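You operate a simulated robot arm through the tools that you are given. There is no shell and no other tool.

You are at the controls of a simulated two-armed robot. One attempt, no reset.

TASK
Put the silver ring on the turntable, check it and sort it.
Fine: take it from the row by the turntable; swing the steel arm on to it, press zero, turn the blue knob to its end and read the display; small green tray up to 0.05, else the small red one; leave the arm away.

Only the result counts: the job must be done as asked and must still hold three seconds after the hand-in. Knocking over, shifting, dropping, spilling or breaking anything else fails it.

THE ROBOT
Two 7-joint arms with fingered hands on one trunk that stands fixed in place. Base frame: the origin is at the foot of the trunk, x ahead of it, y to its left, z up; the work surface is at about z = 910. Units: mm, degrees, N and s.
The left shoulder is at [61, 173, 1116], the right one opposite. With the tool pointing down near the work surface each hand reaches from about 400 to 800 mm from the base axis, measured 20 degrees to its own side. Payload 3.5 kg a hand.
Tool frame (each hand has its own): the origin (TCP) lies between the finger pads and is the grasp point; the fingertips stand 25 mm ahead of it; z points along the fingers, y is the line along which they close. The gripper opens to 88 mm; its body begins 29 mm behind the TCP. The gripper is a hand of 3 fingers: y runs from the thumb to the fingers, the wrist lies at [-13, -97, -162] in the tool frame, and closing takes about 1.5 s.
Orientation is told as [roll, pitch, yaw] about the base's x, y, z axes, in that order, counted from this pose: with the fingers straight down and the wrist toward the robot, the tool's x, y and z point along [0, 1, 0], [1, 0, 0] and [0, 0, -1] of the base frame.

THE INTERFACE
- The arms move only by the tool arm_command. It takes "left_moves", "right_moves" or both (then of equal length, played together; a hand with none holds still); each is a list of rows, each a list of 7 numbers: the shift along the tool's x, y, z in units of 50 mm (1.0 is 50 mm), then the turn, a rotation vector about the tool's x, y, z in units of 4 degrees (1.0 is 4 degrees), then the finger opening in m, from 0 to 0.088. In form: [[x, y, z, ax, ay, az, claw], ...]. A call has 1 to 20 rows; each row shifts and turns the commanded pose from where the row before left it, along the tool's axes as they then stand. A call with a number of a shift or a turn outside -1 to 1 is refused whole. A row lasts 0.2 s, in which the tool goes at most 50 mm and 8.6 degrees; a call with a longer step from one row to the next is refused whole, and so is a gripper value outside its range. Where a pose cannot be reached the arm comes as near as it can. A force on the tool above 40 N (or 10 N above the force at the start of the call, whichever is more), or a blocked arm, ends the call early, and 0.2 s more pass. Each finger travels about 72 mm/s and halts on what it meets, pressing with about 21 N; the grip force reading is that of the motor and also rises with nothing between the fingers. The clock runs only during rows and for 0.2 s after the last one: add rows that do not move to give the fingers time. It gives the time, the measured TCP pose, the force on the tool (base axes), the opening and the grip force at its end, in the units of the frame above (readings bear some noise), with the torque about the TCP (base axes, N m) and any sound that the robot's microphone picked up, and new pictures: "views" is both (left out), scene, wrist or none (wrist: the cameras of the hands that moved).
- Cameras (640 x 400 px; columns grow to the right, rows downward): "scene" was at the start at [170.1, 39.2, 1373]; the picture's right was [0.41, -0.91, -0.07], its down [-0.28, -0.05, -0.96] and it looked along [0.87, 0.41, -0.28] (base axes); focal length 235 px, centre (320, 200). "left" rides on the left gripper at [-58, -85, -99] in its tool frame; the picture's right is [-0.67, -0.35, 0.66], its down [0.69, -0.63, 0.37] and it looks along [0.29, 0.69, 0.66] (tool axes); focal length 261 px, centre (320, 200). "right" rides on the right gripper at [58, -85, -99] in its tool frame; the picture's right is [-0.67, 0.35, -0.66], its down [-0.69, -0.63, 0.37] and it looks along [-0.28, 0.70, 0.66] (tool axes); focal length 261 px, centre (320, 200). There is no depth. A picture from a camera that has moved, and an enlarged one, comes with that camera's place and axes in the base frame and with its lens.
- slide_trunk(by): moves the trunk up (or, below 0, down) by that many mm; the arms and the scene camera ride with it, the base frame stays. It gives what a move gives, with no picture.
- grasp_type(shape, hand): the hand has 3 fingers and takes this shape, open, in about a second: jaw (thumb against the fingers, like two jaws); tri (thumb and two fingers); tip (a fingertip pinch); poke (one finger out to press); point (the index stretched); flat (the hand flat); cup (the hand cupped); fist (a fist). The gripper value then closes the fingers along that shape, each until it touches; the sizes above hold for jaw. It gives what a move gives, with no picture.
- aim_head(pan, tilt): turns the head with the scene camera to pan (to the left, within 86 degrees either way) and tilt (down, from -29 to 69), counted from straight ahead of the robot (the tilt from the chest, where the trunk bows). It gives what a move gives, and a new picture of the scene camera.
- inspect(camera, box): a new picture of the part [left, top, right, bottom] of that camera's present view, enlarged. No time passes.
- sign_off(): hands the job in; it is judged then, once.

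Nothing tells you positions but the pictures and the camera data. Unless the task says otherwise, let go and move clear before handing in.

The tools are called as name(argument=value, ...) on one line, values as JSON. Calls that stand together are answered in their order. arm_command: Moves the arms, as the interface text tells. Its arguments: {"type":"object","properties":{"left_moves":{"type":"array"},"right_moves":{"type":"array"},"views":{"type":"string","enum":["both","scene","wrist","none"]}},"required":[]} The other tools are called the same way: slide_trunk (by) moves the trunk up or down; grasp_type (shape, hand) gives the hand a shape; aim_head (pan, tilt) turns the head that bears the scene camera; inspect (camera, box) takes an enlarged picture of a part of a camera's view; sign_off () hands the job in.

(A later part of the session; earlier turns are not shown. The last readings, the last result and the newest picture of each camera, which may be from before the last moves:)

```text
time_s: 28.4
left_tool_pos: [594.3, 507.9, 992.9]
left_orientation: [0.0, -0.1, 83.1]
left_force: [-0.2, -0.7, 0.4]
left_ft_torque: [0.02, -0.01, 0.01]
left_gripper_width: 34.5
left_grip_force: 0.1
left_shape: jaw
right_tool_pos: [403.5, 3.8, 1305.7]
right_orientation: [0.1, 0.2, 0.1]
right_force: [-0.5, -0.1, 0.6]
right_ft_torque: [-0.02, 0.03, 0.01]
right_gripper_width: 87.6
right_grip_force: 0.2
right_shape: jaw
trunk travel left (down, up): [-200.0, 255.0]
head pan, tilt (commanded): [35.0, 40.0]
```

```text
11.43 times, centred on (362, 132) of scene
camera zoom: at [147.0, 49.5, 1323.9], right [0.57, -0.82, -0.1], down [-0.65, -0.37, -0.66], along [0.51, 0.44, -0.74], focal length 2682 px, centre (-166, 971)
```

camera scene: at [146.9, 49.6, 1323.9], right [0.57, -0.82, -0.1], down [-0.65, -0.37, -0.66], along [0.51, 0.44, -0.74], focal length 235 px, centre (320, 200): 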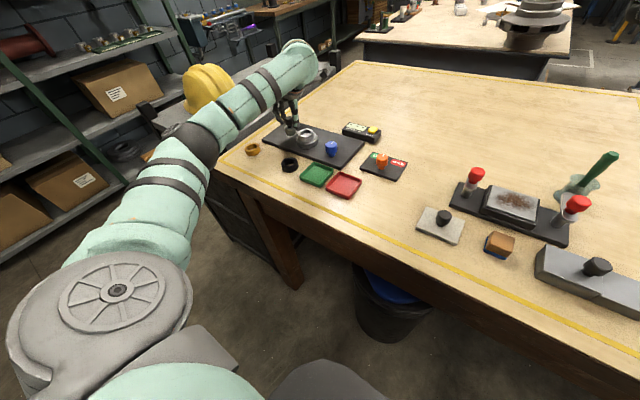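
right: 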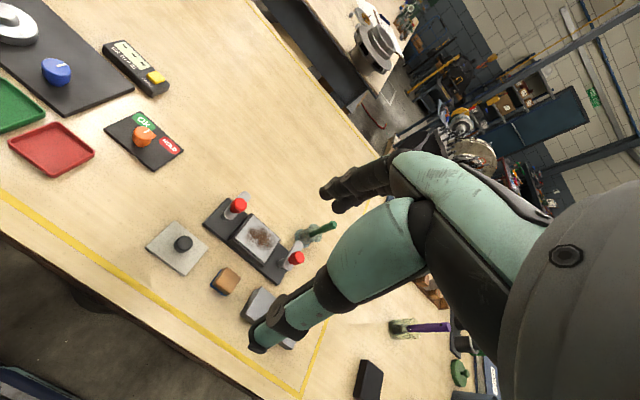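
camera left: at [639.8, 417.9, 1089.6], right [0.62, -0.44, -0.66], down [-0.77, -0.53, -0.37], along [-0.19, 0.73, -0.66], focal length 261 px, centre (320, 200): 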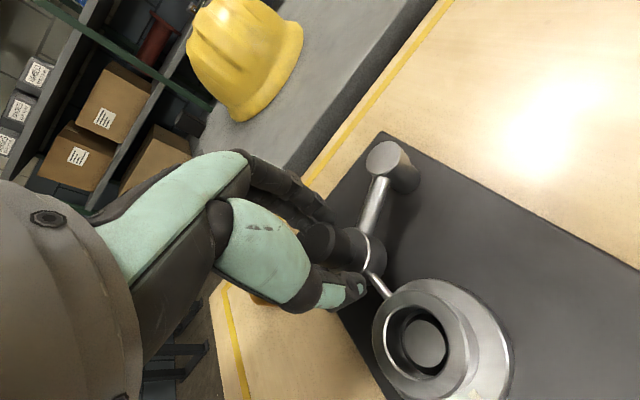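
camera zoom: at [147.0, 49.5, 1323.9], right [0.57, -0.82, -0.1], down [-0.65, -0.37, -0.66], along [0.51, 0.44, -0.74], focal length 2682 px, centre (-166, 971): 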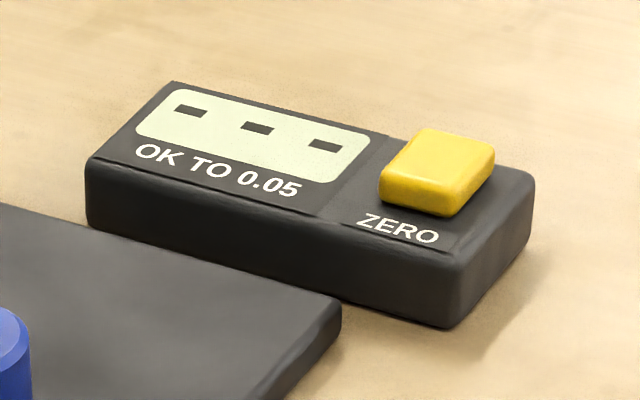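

Still dashes and no force. I push a little further.

arm_command(left_moves=[[-0.0125, -0.0186, 0, 0, 0, -0.125, 0.034], [-0.0126, -0.0185, 0, 0, 0, -0.125, 0.034], [0, 0, 0, 0, 0, 0, 0.034]], views="none")

inspect(camera="scene", box=[280, 110, 330, 155])

inspect(camera="left", box=[300, 220, 440, 360])

inspect(camera="scene", box=[335, 115, 390, 150])

```text
time_s: 29.2
left_tool_pos: [597.8, 505.5, 992.0]
left_orientation: [0.0, 0.0, 84.0]
left_force: [-0.1, 0.2, -1.0]
left_ft_torque: [0.0, 0.01, -0.02]
left_gripper_width: 34.5
left_grip_force: 0.0
left_shape: jaw
right_tool_pos: [403.7, 4.8, 1305.9]
right_orientation: [0.0, 0.0, 0.1]
right_force: [-0.4, 0.7, 0.0]
right_ft_torque: [0.01, 0.0, -0.01]
right_gripper_width: 87.4
right_grip_force: 0.0
right_shape: jaw
trunk travel left (down, up): [-200.0, 255.0]
head pan, tilt (commanded): [35.0, 40.0]
```

```text
8.89 times, centred on (305, 132) of scene
camera zoom: at [147.0, 49.5, 1323.9], right [0.57, -0.82, -0.1], down [-0.65, -0.37, -0.66], along [0.51, 0.44, -0.74], focal length 2086 px, centre (453, 800)
```

zoom: 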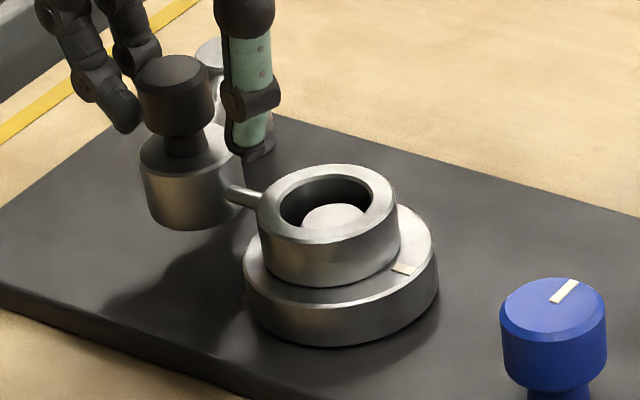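

```text
2.86 times, centred on (370, 290) of left
camera zoom: at [645.2, 416.2, 1090.1], right [0.63, -0.42, -0.66], down [-0.75, -0.55, -0.37], along [-0.21, 0.72, -0.66], focal length 745 px, centre (177, -57)
```

zoom: 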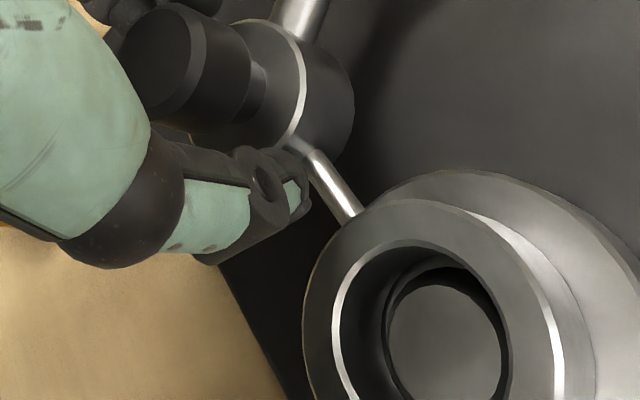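

```text
11.43 times, centred on (362, 132) of scene
camera zoom: at [147.0, 49.5, 1323.9], right [0.57, -0.82, -0.1], down [-0.65, -0.37, -0.66], along [0.51, 0.44, -0.74], focal length 2682 px, centre (-166, 971)
```

zoom: 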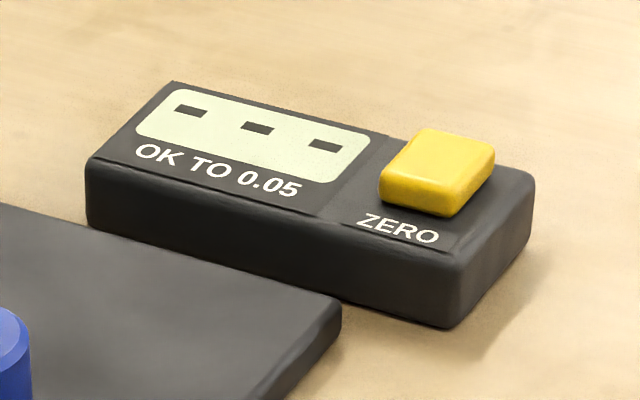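

The arm rests with its stylus at the ring, and the hand has taken up some slack. I go on gently until the fingers push against it and look for force.

arm_command(left_moves=[[-0.0127, -0.0184, 0, 0, 0, -0.125, 0.034], [-0.0128, -0.0184, 0, 0, 0, -0.125, 0.034], [-0.0129, -0.0183, 0, 0, 0, -0.125, 0.034], [0, 0, 0, 0, 0, 0, 0.034]], views="none")

inspect(camera="scene", box=[280, 110, 330, 155])

inspect(camera="left", box=[260, 160, 440, 360])

inspect(camera="scene", box=[335, 115, 390, 150])

```text
time_s: 30.2
left_tool_pos: [598.1, 503.2, 992.4]
left_orientation: [0.0, 0.0, 85.5]
left_force: [0.2, -0.1, -0.2]
left_ft_torque: [0.05, 0.04, -0.03]
left_gripper_width: 34.3
left_grip_force: 0.0
left_shape: jaw
right_tool_pos: [404.2, 3.6, 1305.8]
right_orientation: [0.0, 0.1, 0.1]
right_force: [0.7, -0.6, 0.1]
right_ft_torque: [0.01, -0.03, -0.01]
right_gripper_width: 87.5
right_grip_force: 0.0
right_shape: jaw
trunk travel left (down, up): [-200.0, 255.0]
head pan, tilt (commanded): [35.0, 40.0]
```

```text
8.89 times, centred on (305, 132) of scene
camera zoom: at [147.0, 49.6, 1323.9], right [0.57, -0.82, -0.1], down [-0.65, -0.37, -0.66], along [0.51, 0.44, -0.74], focal length 2086 px, centre (453, 800)
```

zoom: 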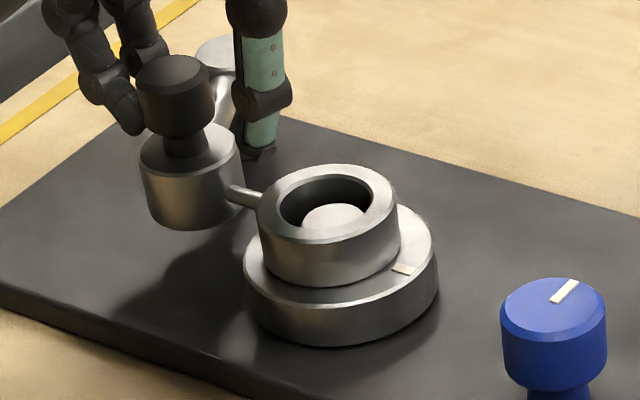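

```text
2.00 times, centred on (350, 260) of left
camera zoom: at [648.5, 414.3, 1090.0], right [0.64, -0.4, -0.66], down [-0.73, -0.57, -0.37], along [-0.23, 0.71, -0.66], focal length 521 px, centre (260, 80)
```

zoom: 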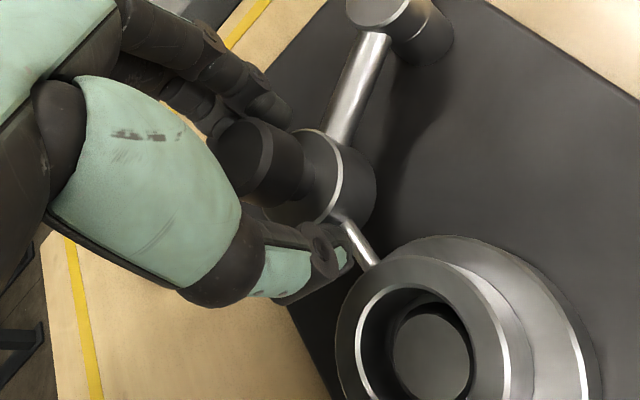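

```text
11.43 times, centred on (362, 132) of scene
camera zoom: at [147.0, 49.6, 1323.9], right [0.57, -0.82, -0.1], down [-0.65, -0.37, -0.66], along [0.51, 0.44, -0.74], focal length 2682 px, centre (-166, 971)
```

zoom: 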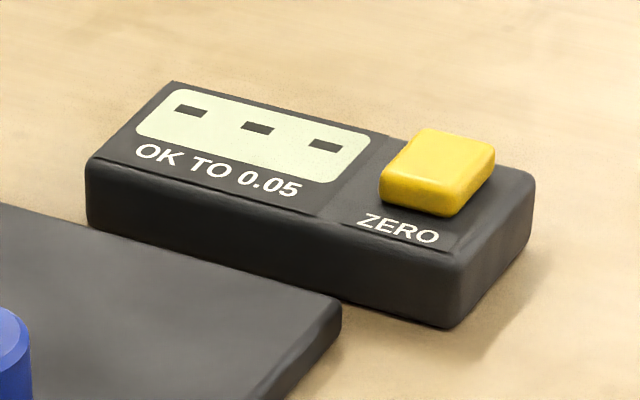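

The fingers are just reaching the cap. A few more small steps with force watching.

arm_command(left_moves=[[-0.011, -0.018, 0, 0, 0, 0, 0.034], [-0.011, -0.018, 0, 0, 0, 0, 0.034], [0, 0, 0, 0, 0, 0, 0.034]], views="none")

inspect(camera="scene", box=[280, 110, 330, 155])

inspect(camera="scene", box=[335, 115, 390, 150])

```text
time_s: 31.0
left_tool_pos: [598.6, 501.2, 990.9]
left_orientation: [0.0, 0.0, 85.4]
left_force: [-0.3, 1.6, -0.2]
left_ft_torque: [0.05, 0.02, 0.01]
left_gripper_width: 34.6
left_grip_force: 0.1
left_shape: jaw
right_tool_pos: [404.3, 3.9, 1305.5]
right_orientation: [-0.1, 0.0, 0.1]
right_force: [-0.3, -0.2, -0.1]
right_ft_torque: [-0.01, -0.04, -0.01]
right_gripper_width: 87.6
right_grip_force: 0.1
right_shape: jaw
trunk travel left (down, up): [-200.0, 255.0]
head pan, tilt (commanded): [35.0, 40.0]
```

```text
8.89 times, centred on (305, 132) of scene
camera zoom: at [146.9, 49.7, 1323.9], right [0.57, -0.82, -0.1], down [-0.65, -0.37, -0.66], along [0.51, 0.44, -0.74], focal length 2086 px, centre (453, 800)
```

zoom: 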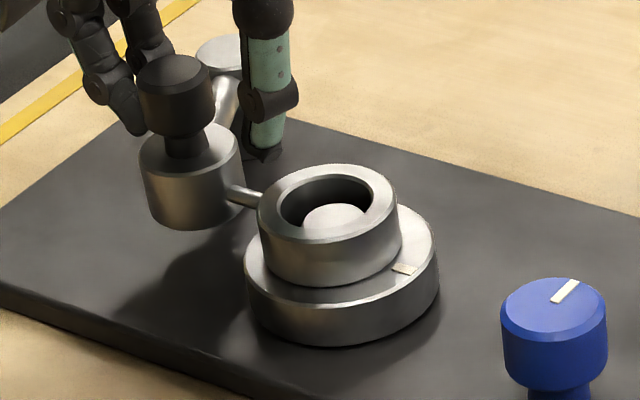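

```text
11.43 times, centred on (362, 132) of scene
camera zoom: at [146.9, 49.7, 1323.9], right [0.57, -0.82, -0.1], down [-0.65, -0.37, -0.66], along [0.51, 0.44, -0.74], focal length 2682 px, centre (-166, 971)
```

zoom: 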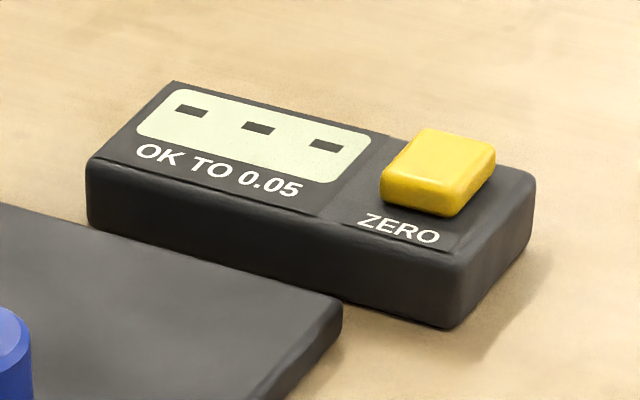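

A slight 1.6 N appears in y. Two more small steps.

arm_command(left_moves=[[-0.011, -0.018, 0, 0, 0, 0, 0.034], [-0.011, -0.018, 0, 0, 0, 0, 0.034], [0, 0, 0, 0, 0, 0, 0.034]], views="none")

inspect(camera="scene", box=[280, 110, 330, 155])

inspect(camera="scene", box=[335, 115, 390, 150])

inspect(camera="left", box=[260, 160, 440, 360])

```text
time_s: 31.8
left_tool_pos: [598.7, 500.2, 991.4]
left_orientation: [-0.1, 0.0, 85.5]
left_force: [-1.6, 2.8, -0.8]
left_ft_torque: [0.05, 0.0, 0.01]
left_gripper_width: 34.8
left_grip_force: 0.1
left_shape: jaw
right_tool_pos: [404.4, 4.3, 1305.5]
right_orientation: [0.1, 0.2, 0.1]
right_force: [-0.1, 0.4, -0.1]
right_ft_torque: [0.01, 0.03, -0.01]
right_gripper_width: 87.4
right_grip_force: 0.0
right_shape: jaw
trunk travel left (down, up): [-200.0, 255.0]
head pan, tilt (commanded): [35.0, 40.0]
```

```text
8.89 times, centred on (305, 132) of scene
camera zoom: at [146.8, 50.0, 1323.9], right [0.57, -0.82, -0.1], down [-0.65, -0.37, -0.66], along [0.51, 0.44, -0.74], focal length 2086 px, centre (453, 800)
```

zoom: 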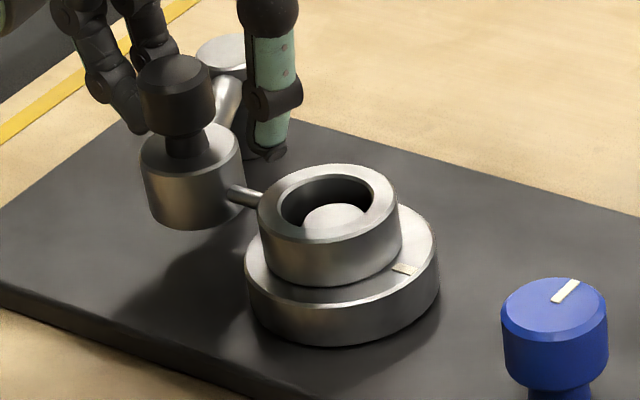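

```text
11.43 times, centred on (362, 132) of scene
camera zoom: at [146.8, 50.0, 1323.9], right [0.57, -0.82, -0.1], down [-0.65, -0.37, -0.66], along [0.51, 0.44, -0.74], focal length 2682 px, centre (-166, 971)
```

zoom: 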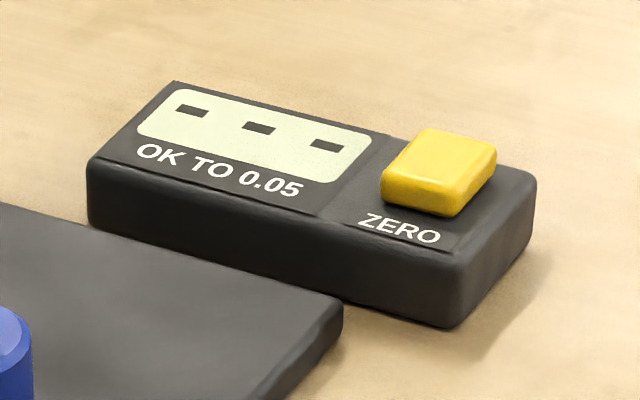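

```text
2.00 times, centred on (350, 260) of left
camera zoom: at [650.2, 411.7, 1089.8], right [0.64, -0.4, -0.66], down [-0.73, -0.57, -0.37], along [-0.23, 0.71, -0.66], focal length 521 px, centre (260, 80)
```

zoom: 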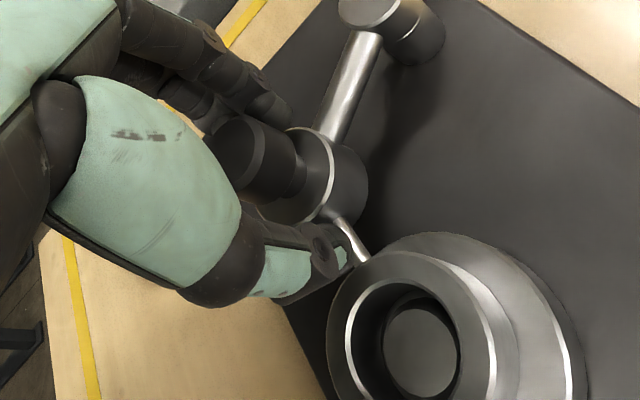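

The arm is blocked with about 3 N: the stylus rests against the ring. I back the fingers off the cap, open a little and lift straight up without touching it.

arm_command(left_moves=[[0.01, 0.06, 0, 0, 0, 0, 0.036], [0.01, 0.06, 0, 0, 0, 0, 0.044], [0, 0, 0, 0, 0, 0, 0.052], [0, 0, -0.2, 0, 0, 0, 0.052], [0, 0, -0.5, 0, 0, 0, 0.052], [0, 0, -0.6, 0, 0, 0, 0.052], [0, 0, 0, 0, 0, 0, 0.052]], views="both")

inspect(camera="scene", box=[275, 105, 335, 155])

inspect(camera="left", box=[280, 140, 500, 340])

```text
time_s: 33.4
left_tool_pos: [597.5, 506.4, 1055.9]
left_orientation: [0.0, 0.0, 85.5]
left_force: [-0.2, 0.0, -0.3]
left_ft_torque: [0.02, -0.02, 0.01]
left_gripper_width: 51.7
left_grip_force: 0.1
left_shape: jaw
right_tool_pos: [404.8, 3.3, 1304.2]
right_orientation: [0.0, 0.2, 0.2]
right_force: [0.8, -0.5, 0.3]
right_ft_torque: [-0.01, 0.01, 0.05]
right_gripper_width: 87.8
right_grip_force: 0.1
right_shape: jaw
trunk travel left (down, up): [-200.0, 255.0]
head pan, tilt (commanded): [35.0, 40.0]
camera scene: at [147.3, 49.7, 1323.8], right [0.57, -0.82, -0.1], down [-0.65, -0.37, -0.66], along [0.51, 0.44, -0.74], focal length 235 px, centre (320, 200)
camera left: at [648.3, 418.2, 1154.1], right [0.64, -0.4, -0.66], down [-0.73, -0.57, -0.37], along [-0.23, 0.71, -0.66], focal length 261 px, centre (320, 200)
```

scene: 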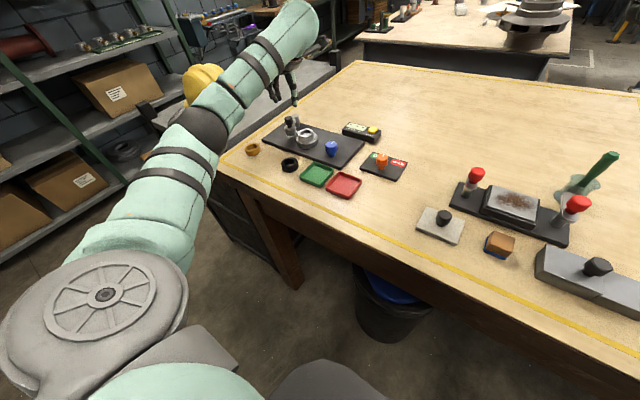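
left: 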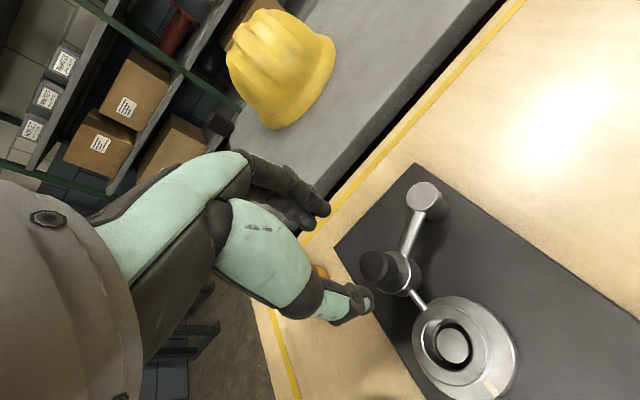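

```text
8.00 times, centred on (305, 130) of scene
camera zoom: at [147.3, 49.7, 1323.8], right [0.57, -0.82, -0.1], down [-0.65, -0.37, -0.66], along [0.51, 0.44, -0.74], focal length 1877 px, centre (440, 760)
```

zoom: 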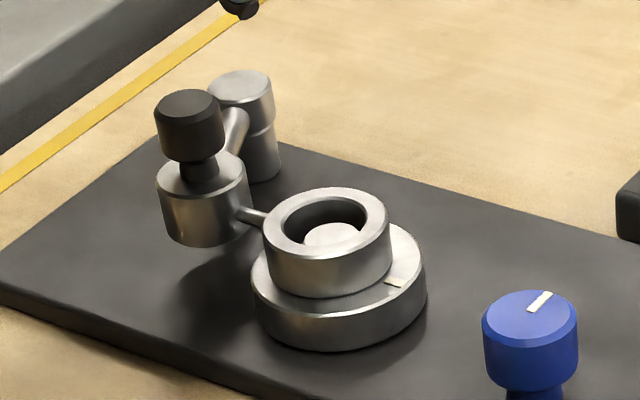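

```text
2.00 times, centred on (390, 240) of left
camera zoom: at [648.3, 418.2, 1154.1], right [0.64, -0.4, -0.66], down [-0.73, -0.57, -0.37], along [-0.23, 0.71, -0.66], focal length 521 px, centre (180, 120)
```

zoom: 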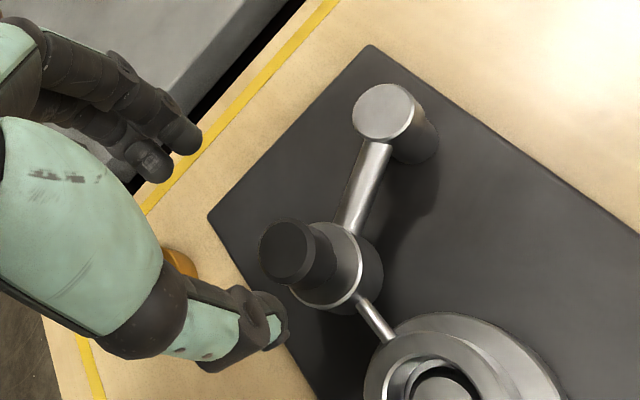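

The stylus stays against the ring, pointing radially at it. Next is the zero button near (708, 301, 944); I lift and turn the hand back to yaw about 10.

arm_command(left_moves=[[0, 0, -0.8, 0, 0, 0, 0.06], [0, 0, 0, 0, 0, 1, 0.06], [0, 0, 0, 0, 0, 1, 0.06], [0, 0, 0, 0, 0, 1, 0.06], [0, 0, 0, 0, 0, 1, 0.06], [0, 0, 0, 0, 0, 1, 0.06], [0, 0, 0, 0, 0, 1, 0.06], [0, 0, 0, 0, 0, 1, 0.06], [0, 0, 0, 0, 0, 1, 0.06], [0, 0, 0, 0, 0, 1, 0.06], [0, 0, 0, 0, 0, 1, 0.06], [0, 0, 0, 0, 0, 1, 0.06], [0, 0, 0, 0, 0, 1, 0.06], [0, 0, 0, 0, 0, 1, 0.06], [0, 0, 0, 0, 0, 1, 0.06], [0, 0, 0, 0, 0, 1, 0.06], [0, 0, 0, 0, 0, 1, 0.06], [0, 0, 0, 0, 0, 1, 0.06], [0, 0, 0, 0, 0, 0.875, 0.06], [0, 0, 0, 0, 0, 0, 0.06]], views="none")

grasp_type(hand="left", shape="poke")

```text
time_s: 37.6
left_tool_pos: [598.2, 505.5, 1097.7]
left_orientation: [0.0, 0.0, 13.8]
left_force: [0.2, 0.1, -0.7]
left_ft_torque: [-0.02, -0.02, 0.02]
left_gripper_width: 59.8
left_grip_force: 0.2
left_shape: jaw
right_tool_pos: [403.5, 4.3, 1306.2]
right_orientation: [0.0, 0.1, 0.0]
right_force: [-0.4, -0.3, -0.2]
right_ft_torque: [-0.01, 0.01, -0.01]
right_gripper_width: 87.7
right_grip_force: 0.1
right_shape: jaw
trunk travel left (down, up): [-200.0, 255.0]
head pan, tilt (commanded): [35.0, 40.0]
```

```text
time_s: 38.5
left_tool_pos: [599.9, 505.1, 1097.0]
left_orientation: [0.0, 0.0, 14.0]
left_force: [-0.7, 0.6, -0.1]
left_ft_torque: [0.0, -0.02, 0.01]
left_gripper_width: 0.2
left_grip_force: 0.2
left_shape: poke
right_tool_pos: [403.4, 4.1, 1306.0]
right_orientation: [0.0, 0.0, 0.0]
right_force: [-0.7, -0.6, -0.1]
right_ft_torque: [0.04, -0.01, 0.0]
right_gripper_width: 87.7
right_grip_force: 0.0
right_shape: jaw
trunk travel left (down, up): [-200.0, 255.0]
head pan, tilt (commanded): [35.0, 40.0]
```

arm_command(left_moves=[[-0.719, 0.198, 0, 0, 0, 0, 0], [-0.719, 0.198, 0, 0, 0, 0, 0], [-0.719, 0.198, 0, 0, 0, 0, 0], [-0.719, 0.198, 0, 0, 0, 0, 0], [-0.719, 0.198, 0, 0, 0, 0, 0], [-0.719, 0.198, 0, 0, 0, 0, 0], [0, 0, 0.7, 0, 0, 0, 0], [0, 0, 0.7, 0, 0, 0, 0], [0, 0, 0, 0, 0, 0, 0]], views="both")

inspect(camera="scene", box=[320, 80, 400, 150])

inspect(camera="left", box=[260, 140, 480, 340])

```text
time_s: 40.5
left_tool_pos: [708.9, 309.8, 1026.8]
left_orientation: [0.0, -0.1, 14.0]
left_force: [-1.0, -0.1, 0.2]
left_ft_torque: [0.0, 0.02, -0.01]
left_gripper_width: 0.0
left_grip_force: 0.1
left_shape: poke
right_tool_pos: [403.8, 3.2, 1305.1]
right_orientation: [0.0, 0.0, 0.0]
right_force: [0.4, 0.1, 0.1]
right_ft_torque: [-0.01, 0.01, 0.03]
right_gripper_width: 87.6
right_grip_force: 0.1
right_shape: jaw
trunk travel left (down, up): [-200.0, 255.0]
head pan, tilt (commanded): [35.0, 40.0]
camera scene: at [146.8, 48.7, 1324.0], right [0.56, -0.82, -0.1], down [-0.65, -0.37, -0.67], along [0.51, 0.44, -0.74], focal length 235 px, centre (320, 200)
camera left: at [640.0, 234.6, 1124.2], right [-0.18, -0.73, -0.66], down [-0.78, 0.51, -0.37], along [0.61, 0.44, -0.66], focal length 261 px, centre (320, 200)
```

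scene: 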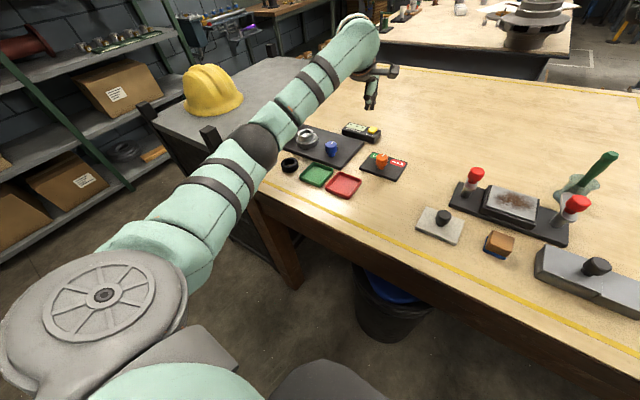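
left: 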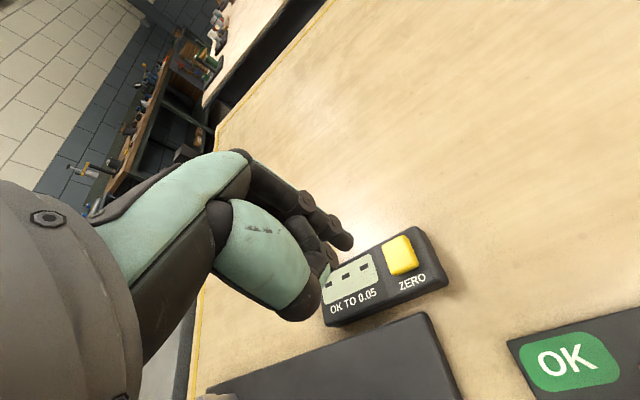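

```text
5.71 times, centred on (360, 115) of scene
camera zoom: at [146.8, 48.7, 1324.0], right [0.56, -0.82, -0.1], down [-0.65, -0.37, -0.67], along [0.51, 0.44, -0.74], focal length 1341 px, centre (91, 686)
```

zoom: 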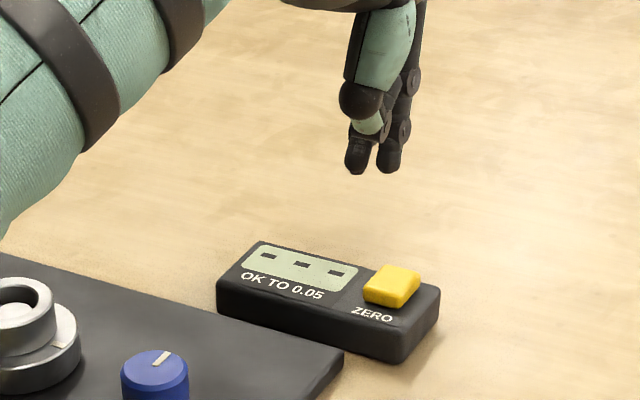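

```text
2.00 times, centred on (370, 240) of left
camera zoom: at [640.0, 234.6, 1124.2], right [-0.18, -0.73, -0.66], down [-0.78, 0.51, -0.37], along [0.61, 0.44, -0.66], focal length 521 px, centre (220, 120)
```

zoom: 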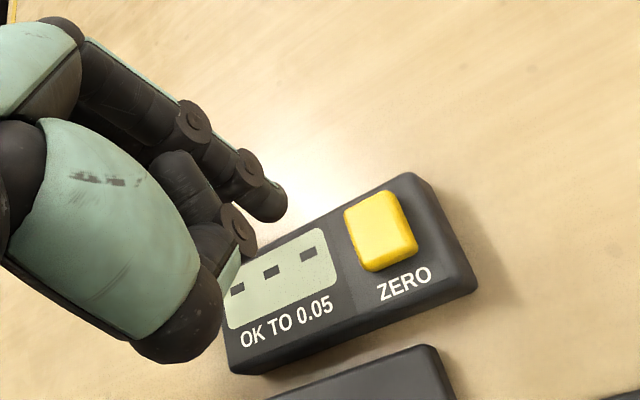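

I look more closely at which finger stands out.

inspect(camera="scene", box=[355, 70, 395, 115])

inspect(camera="left", box=[280, 170, 380, 270])

```text
8.89 times, centred on (375, 92) of scene
camera zoom: at [146.8, 48.7, 1324.0], right [0.56, -0.82, -0.1], down [-0.65, -0.37, -0.67], along [0.51, 0.44, -0.74], focal length 2086 px, centre (-169, 1156)
```

zoom: 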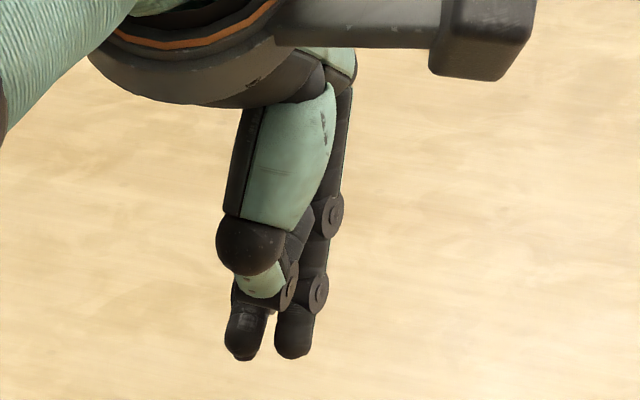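

```text
4.00 times, centred on (330, 220) of left
camera zoom: at [640.0, 234.6, 1124.2], right [-0.18, -0.73, -0.66], down [-0.78, 0.51, -0.37], along [0.61, 0.44, -0.66], focal length 1043 px, centre (280, 120)
```

zoom: 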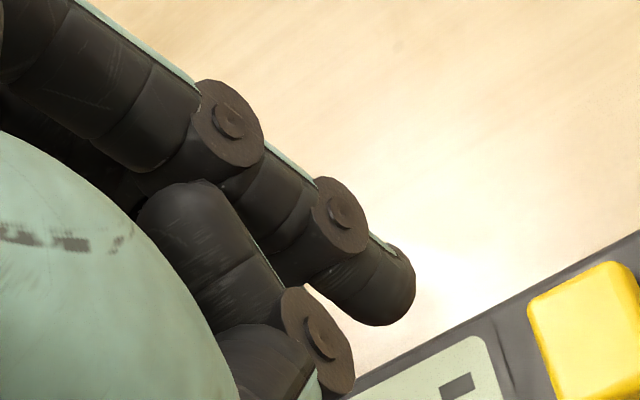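

Both cameras agree on the button top at about (716, 300, 938). The index tip hangs about 5 mm short in x and 6 mm too far left; I correct and come down to some 20 mm above it.

arm_command(left_moves=[[-0.14, 0.068, 0.2, 0, 0, 0, 0], [0, 0, 0.4, 0, 0, 0, 0], [0, 0, 0.26, 0, 0, 0, 0], [0, 0, 0, 0, 0, 0, 0]], views="wrist")

inspect(camera="scene", box=[335, 90, 395, 145])

inspect(camera="left", box=[270, 160, 430, 310])

```text
time_s: 41.5
left_tool_pos: [715.2, 305.2, 983.6]
left_orientation: [0.0, -0.1, 14.0]
left_force: [0.0, 0.1, 0.1]
left_ft_torque: [-0.03, -0.04, 0.0]
left_gripper_width: 0.2
left_grip_force: 0.0
left_shape: poke
right_tool_pos: [404.0, 3.4, 1305.6]
right_orientation: [0.0, 0.1, 0.0]
right_force: [0.0, 0.2, 0.0]
right_ft_torque: [-0.01, -0.03, -0.03]
right_gripper_width: 87.5
right_grip_force: 0.2
right_shape: jaw
trunk travel left (down, up): [-200.0, 255.0]
head pan, tilt (commanded): [35.0, 40.0]
camera left: at [645.8, 229.3, 1081.3], right [-0.18, -0.73, -0.66], down [-0.78, 0.51, -0.37], along [0.6, 0.44, -0.66], focal length 261 px, centre (320, 200)
```

left: 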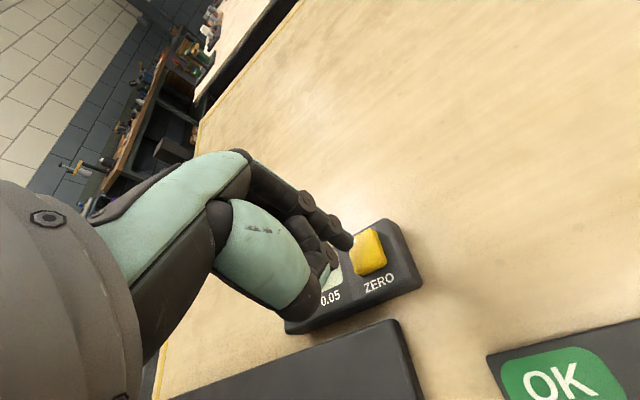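

```text
7.27 times, centred on (365, 118) of scene
camera zoom: at [147.0, 49.2, 1323.9], right [0.57, -0.82, -0.1], down [-0.65, -0.37, -0.66], along [0.51, 0.44, -0.74], focal length 1707 px, centre (-7, 800)
```

zoom: 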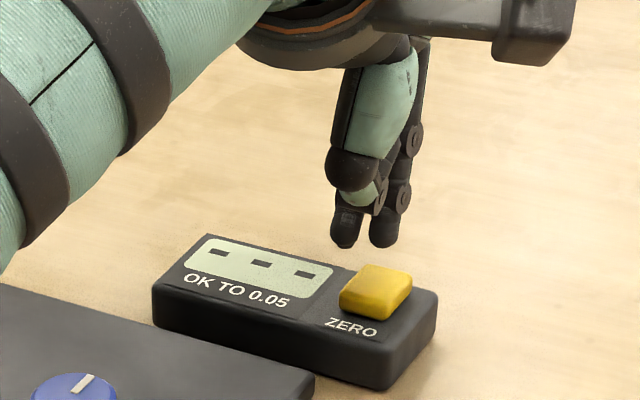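

```text
2.67 times, centred on (350, 235) of left
camera zoom: at [645.8, 229.3, 1081.3], right [-0.18, -0.73, -0.66], down [-0.78, 0.51, -0.37], along [0.6, 0.44, -0.66], focal length 695 px, centre (240, 107)
```

zoom: 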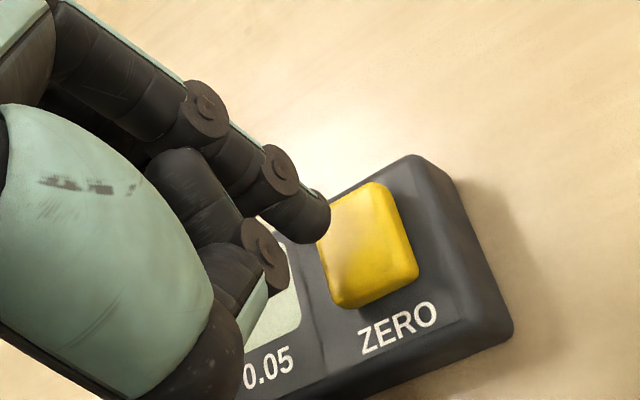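

The index tip will land on the button's middle. I go down and press.

arm_command(left_moves=[[-0.03, 0.01, 0.2, 0, 0, 0, 0], [0, 0, 0.1, 0, 0, 0, 0], [0, 0, 0.06, 0, 0, 0, 0], [0, 0, 0.03, 0, 0, 0, 0], [0, 0, 0.03, 0, 0, 0, 0], [0, 0, 0, 0, 0, 0, 0]], views="none")

inspect(camera="scene", box=[335, 90, 395, 145])

inspect(camera="left", box=[270, 160, 430, 310])

```text
time_s: 42.9
left_tool_pos: [714.8, 304.0, 963.4]
left_orientation: [0.0, -0.1, 14.1]
left_force: [0.4, 0.6, 2.4]
left_ft_torque: [0.05, -0.02, 0.02]
left_gripper_width: 0.0
left_grip_force: 0.1
left_shape: poke
right_tool_pos: [403.5, 2.6, 1305.7]
right_orientation: [0.0, 0.1, 0.1]
right_force: [0.3, 0.7, -0.7]
right_ft_torque: [0.02, -0.02, 0.02]
right_gripper_width: 87.8
right_grip_force: 0.0
right_shape: jaw
trunk travel left (down, up): [-200.0, 255.0]
head pan, tilt (commanded): [35.0, 40.0]
heard: click
```

```text
7.27 times, centred on (365, 118) of scene
camera zoom: at [146.8, 49.3, 1323.9], right [0.57, -0.82, -0.1], down [-0.65, -0.37, -0.66], along [0.51, 0.44, -0.74], focal length 1707 px, centre (-7, 800)
```

zoom: 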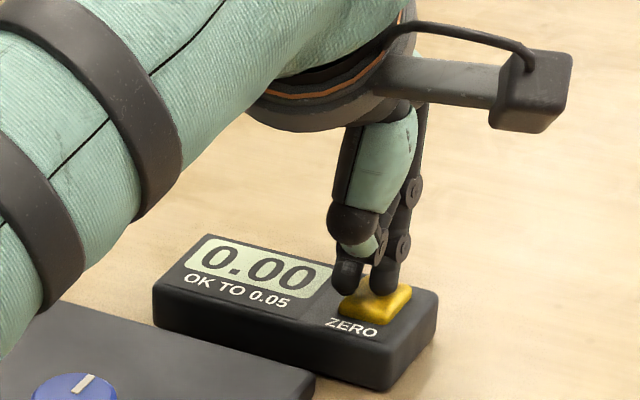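

```text
2.67 times, centred on (350, 235) of left
camera zoom: at [645.6, 227.7, 1060.7], right [-0.18, -0.73, -0.66], down [-0.78, 0.51, -0.37], along [0.61, 0.44, -0.66], focal length 695 px, centre (240, 107)
```

zoom: 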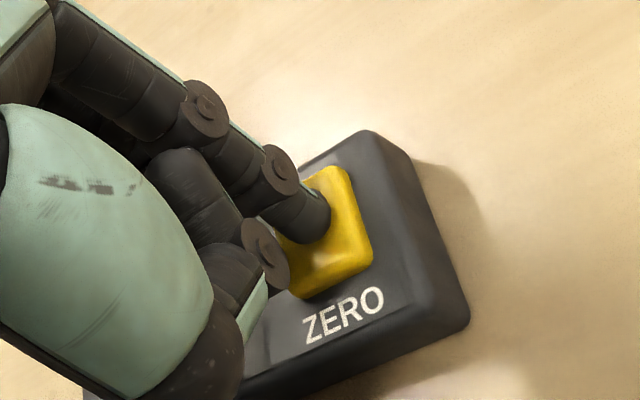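

Click heard and the display shows 0.00. I lift off the button straight up.

arm_command(left_moves=[[0, 0, -0.3, 0, 0, 0, 0], [0, 0, -0.8, 0, 0, 0, 0], [0, 0, -0.8, 0, 0, 0, 0], [0, 0, -0.5, 0, 0, 0, 0], [0, 0, 0, 0, 0, 0, 0]], views="none")

inspect(camera="scene", box=[280, 105, 390, 175])

grasp_type(hand="left", shape="jaw")

inspect(camera="scene", box=[310, 130, 350, 165])

```text
time_s: 44.1
left_tool_pos: [714.8, 301.4, 1083.6]
left_orientation: [0.0, 0.0, 14.0]
left_force: [0.4, 0.2, 0.0]
left_ft_torque: [0.0, 0.01, -0.01]
left_gripper_width: 0.0
left_grip_force: 0.1
left_shape: poke
right_tool_pos: [403.0, 4.8, 1305.9]
right_orientation: [0.0, 0.0, 0.1]
right_force: [1.3, 0.1, 0.0]
right_ft_torque: [0.03, -0.03, -0.03]
right_gripper_width: 87.5
right_grip_force: 0.1
right_shape: jaw
trunk travel left (down, up): [-200.0, 255.0]
head pan, tilt (commanded): [35.0, 40.0]
```

```text
5.71 times, centred on (335, 140) of scene
camera zoom: at [147.2, 49.6, 1323.8], right [0.57, -0.82, -0.1], down [-0.65, -0.37, -0.66], along [0.51, 0.44, -0.74], focal length 1341 px, centre (234, 543)
```

zoom: 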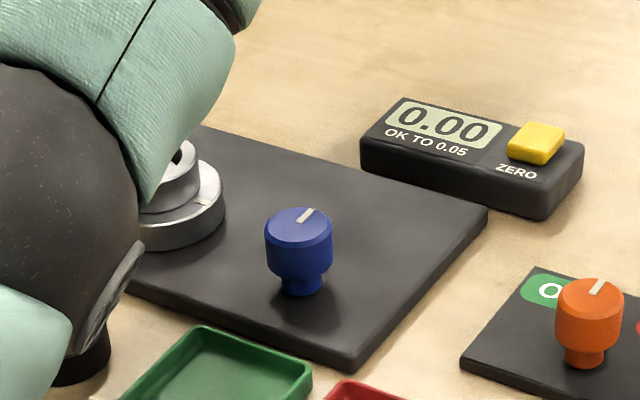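

```text
time_s: 45.0
left_tool_pos: [715.5, 303.5, 1083.6]
left_orientation: [0.1, 0.0, 14.1]
left_force: [-0.9, 0.5, -0.1]
left_ft_torque: [-0.01, 0.0, -0.02]
left_gripper_width: 87.8
left_grip_force: 0.1
left_shape: jaw
right_tool_pos: [403.3, 2.9, 1306.8]
right_orientation: [0.0, 0.1, 0.1]
right_force: [0.4, -0.4, -0.5]
right_ft_torque: [-0.02, -0.03, -0.05]
right_gripper_width: 87.5
right_grip_force: 0.0
right_shape: jaw
trunk travel left (down, up): [-200.0, 255.0]
head pan, tilt (commanded): [35.0, 40.0]
```

```text
11.43 times, centred on (330, 148) of scene
camera zoom: at [147.1, 49.4, 1323.9], right [0.57, -0.82, -0.1], down [-0.65, -0.37, -0.66], along [0.51, 0.44, -0.74], focal length 2682 px, centre (206, 800)
```

zoom: 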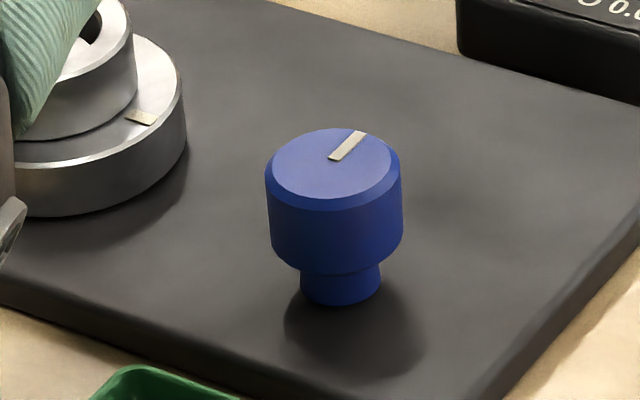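

The display holds 0.00. The blue knob stands at about (577.5, 355.3), top z about 956, diameter about 32 mm. I move the open jaw above it.

arm_command(left_moves=[[0.4185, -0.604, 0, 0, 0, 0, 0.08], [0.4185, -0.604, 0, 0, 0, 0, 0.07], [0.4185, -0.604, 0, 0, 0, 0, 0.06], [0.4185, -0.604, 0, 0, 0, 0, 0.06], [0, 0, 0.7, 0, 0, 0, 0.06], [0, 0, 0.7, 0, 0, 0, 0.06], [0, 0, 0, 0, 0, 0, 0.06]], views="both")

inspect(camera="scene", box=[300, 110, 370, 170])

inspect(camera="left", box=[280, 160, 480, 340])

```text
time_s: 46.6
left_tool_pos: [577.1, 355.0, 1008.8]
left_orientation: [0.0, 0.0, 14.0]
left_force: [-0.2, 0.1, 0.2]
left_ft_torque: [-0.03, 0.02, 0.0]
left_gripper_width: 60.4
left_grip_force: 0.1
left_shape: jaw
right_tool_pos: [403.6, 3.8, 1307.1]
right_orientation: [0.1, 0.2, 0.1]
right_force: [0.1, 0.1, -0.5]
right_ft_torque: [0.01, 0.02, 0.0]
right_gripper_width: 87.5
right_grip_force: 0.1
right_shape: jaw
trunk travel left (down, up): [-200.0, 255.0]
head pan, tilt (commanded): [35.0, 40.0]
camera scene: at [146.7, 49.3, 1324.0], right [0.57, -0.82, -0.1], down [-0.65, -0.37, -0.66], along [0.51, 0.44, -0.74], focal length 235 px, centre (320, 200)
camera left: at [508.6, 278.9, 1108.1], right [-0.18, -0.73, -0.66], down [-0.78, 0.51, -0.37], along [0.61, 0.44, -0.66], focal length 261 px, centre (320, 200)
```

scene: 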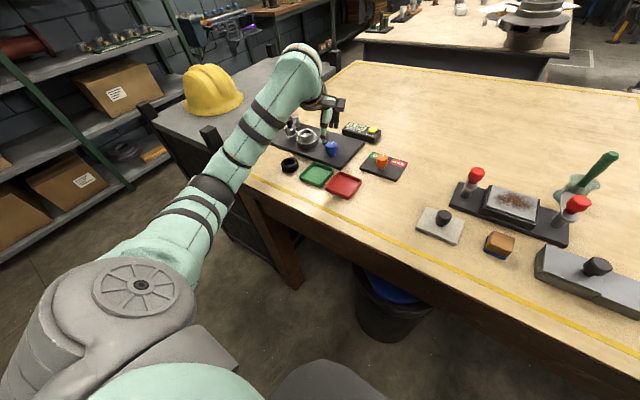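
left: 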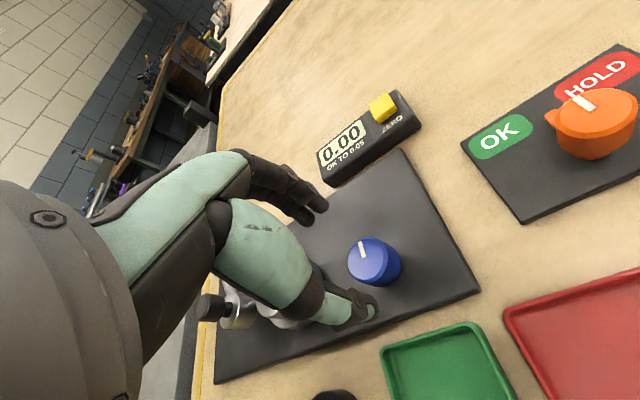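

```text
6.67 times, centred on (335, 140) of scene
camera zoom: at [146.7, 49.3, 1324.0], right [0.57, -0.82, -0.1], down [-0.65, -0.37, -0.66], along [0.51, 0.44, -0.74], focal length 1564 px, centre (220, 600)
```

zoom: 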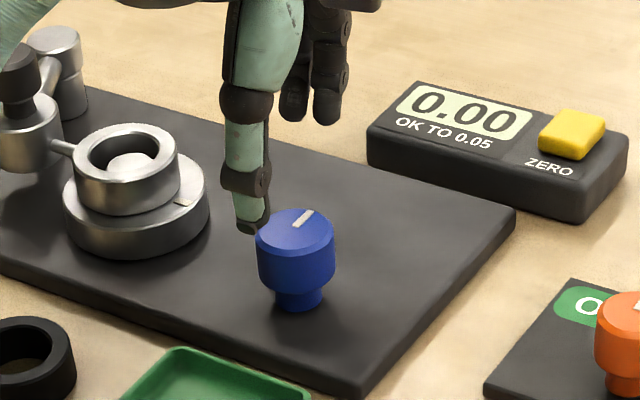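

```text
2.22 times, centred on (380, 250) of left
camera zoom: at [508.6, 278.9, 1108.1], right [-0.18, -0.73, -0.66], down [-0.78, 0.51, -0.37], along [0.61, 0.44, -0.66], focal length 579 px, centre (187, 89)
```

zoom: 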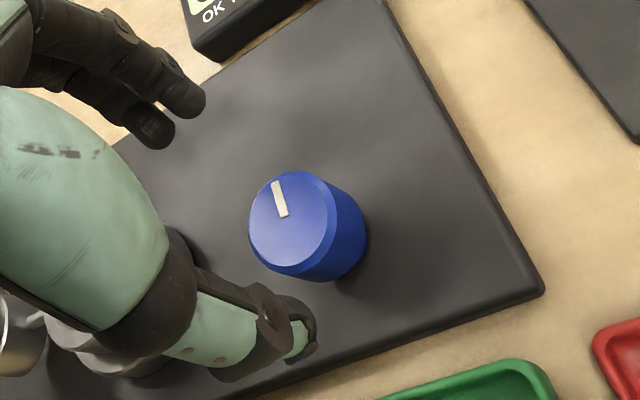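

The knob is centred under the hand. I lower around it and close.

arm_command(left_moves=[[0.005, 0.02, 0.25, 0, 0, 0, 0.06], [0, 0, 0.3, 0, 0, 0, 0.06], [0, 0, 0.25, 0, 0, 0, 0.06], [0, 0, 0.15, 0, 0, 0, 0.06], [0, 0, 0, 0, 0, 0, 0.045], [0, 0, 0, 0, 0, 0, 0.035], [0, 0, 0, 0, 0, 0, 0.02], [0, 0, 0, 0, 0, 0, 0.015], [0, 0, 0, 0, 0, 0, 0.015]], views="wrist")

inspect(camera="scene", box=[300, 110, 390, 170])

inspect(camera="left", box=[280, 160, 480, 340])

```text
time_s: 48.6
left_tool_pos: [579.1, 357.1, 964.2]
left_orientation: [0.0, -0.1, 14.0]
left_force: [0.2, 0.7, -2.1]
left_ft_torque: [-0.01, -0.02, 0.0]
left_gripper_width: 24.2
left_grip_force: 21.2
left_shape: jaw
right_tool_pos: [404.5, 4.2, 1305.2]
right_orientation: [0.0, 0.2, 0.1]
right_force: [-0.6, 0.0, 0.0]
right_ft_torque: [0.01, 0.0, -0.01]
right_gripper_width: 87.3
right_grip_force: 0.0
right_shape: jaw
trunk travel left (down, up): [-200.0, 255.0]
head pan, tilt (commanded): [35.0, 40.0]
camera left: at [509.2, 280.7, 1062.3], right [-0.18, -0.73, -0.66], down [-0.78, 0.51, -0.37], along [0.6, 0.44, -0.66], focal length 261 px, centre (320, 200)
```

left: 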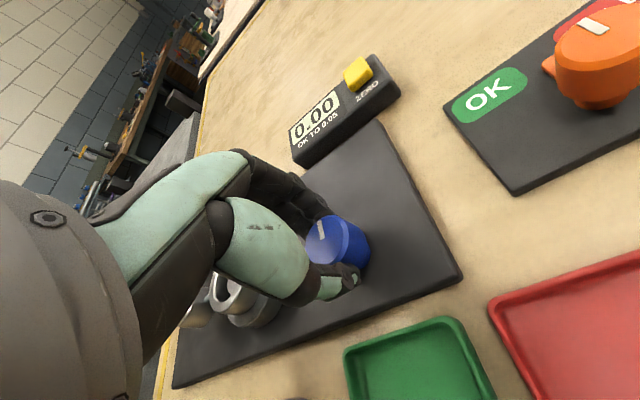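

```text
6.67 times, centred on (345, 140) of scene
camera zoom: at [147.3, 49.7, 1323.8], right [0.57, -0.82, -0.1], down [-0.65, -0.37, -0.66], along [0.51, 0.44, -0.74], focal length 1564 px, centre (153, 600)
```

zoom: 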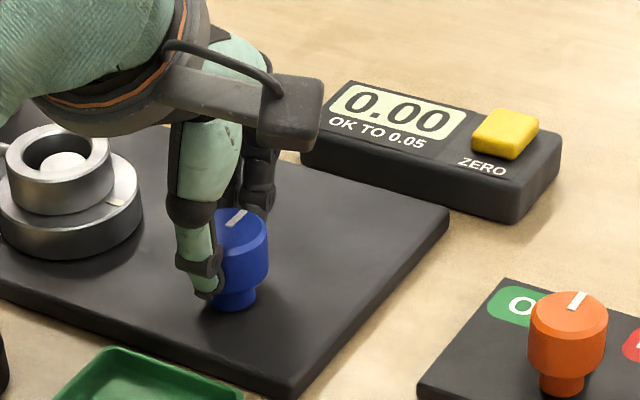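

```text
2.22 times, centred on (380, 250) of left
camera zoom: at [509.2, 280.7, 1062.3], right [-0.18, -0.73, -0.66], down [-0.78, 0.51, -0.37], along [0.6, 0.44, -0.66], focal length 579 px, centre (187, 89)
```

zoom: 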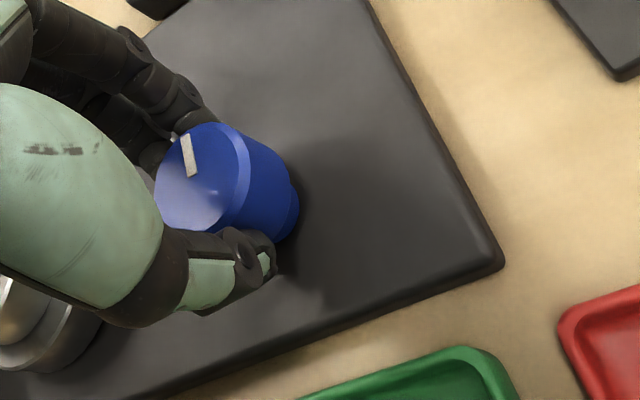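

The knob is gripped. I try a small turn counter-clockwise first and watch torque and display.

arm_command(left_moves=[[0, 0, 0, 0, 0, -0.5, 0.015], [0, 0, 0, 0, 0, -0.5, 0.015], [0, 0, 0, 0, 0, -0.5, 0.015], [0, 0, 0, 0, 0, -0.5, 0.015], [0, 0, 0, 0, 0, 0, 0.015]], views="none")

inspect(camera="scene", box=[280, 110, 390, 170])

```text
time_s: 49.8
left_tool_pos: [578.7, 355.5, 964.6]
left_orientation: [-0.1, 0.1, 22.0]
left_force: [-1.0, -2.7, -5.9]
left_ft_torque: [-0.07, -0.06, -0.08]
left_gripper_width: 23.3
left_grip_force: 21.2
left_shape: jaw
right_tool_pos: [403.2, 3.8, 1305.0]
right_orientation: [0.0, 0.1, 0.0]
right_force: [-0.9, -0.1, -0.2]
right_ft_torque: [-0.02, -0.02, -0.02]
right_gripper_width: 87.5
right_grip_force: 0.1
right_shape: jaw
trunk travel left (down, up): [-200.0, 255.0]
head pan, tilt (commanded): [35.0, 40.0]
```

```text
5.82 times, centred on (335, 140) of scene
camera zoom: at [147.5, 49.5, 1323.8], right [0.56, -0.82, -0.1], down [-0.65, -0.37, -0.66], along [0.51, 0.44, -0.74], focal length 1365 px, centre (233, 549)
```

zoom: 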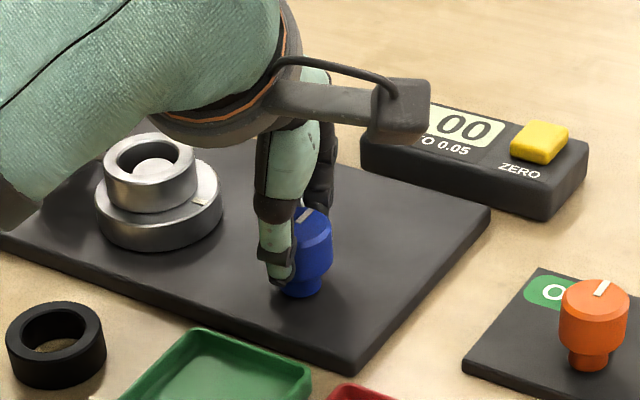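

inspect(camera="left", box=[280, 180, 400, 300])

inspect(camera="scene", box=[295, 125, 345, 165])

```text
3.33 times, centred on (340, 240) of left
camera zoom: at [521.3, 271.0, 1062.7], right [-0.07, -0.75, -0.66], down [-0.84, 0.4, -0.37], along [0.54, 0.52, -0.66], focal length 869 px, centre (253, 67)
```

zoom: 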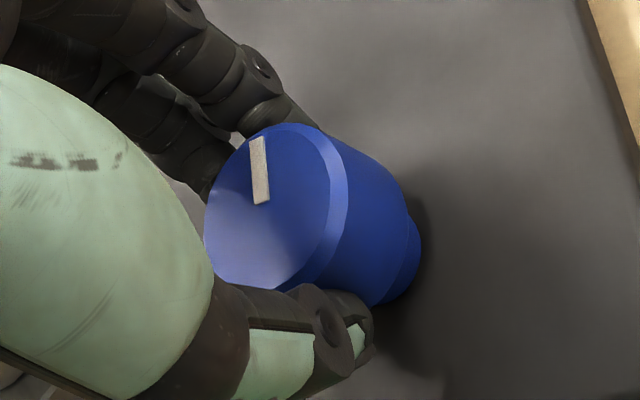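

```text
10.00 times, centred on (320, 145) of scene
camera zoom: at [147.5, 49.5, 1323.8], right [0.56, -0.82, -0.1], down [-0.65, -0.37, -0.66], along [0.51, 0.44, -0.74], focal length 2346 px, centre (320, 750)
```

zoom: 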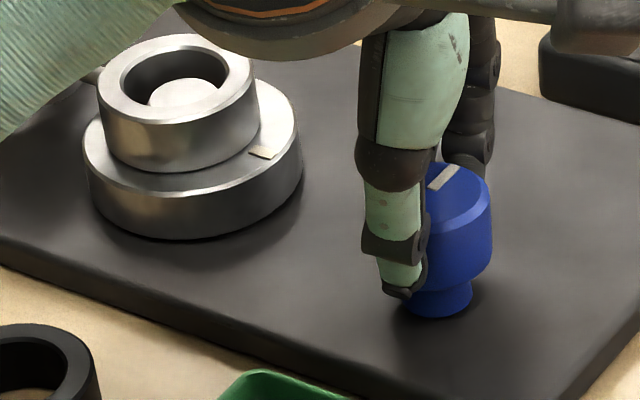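

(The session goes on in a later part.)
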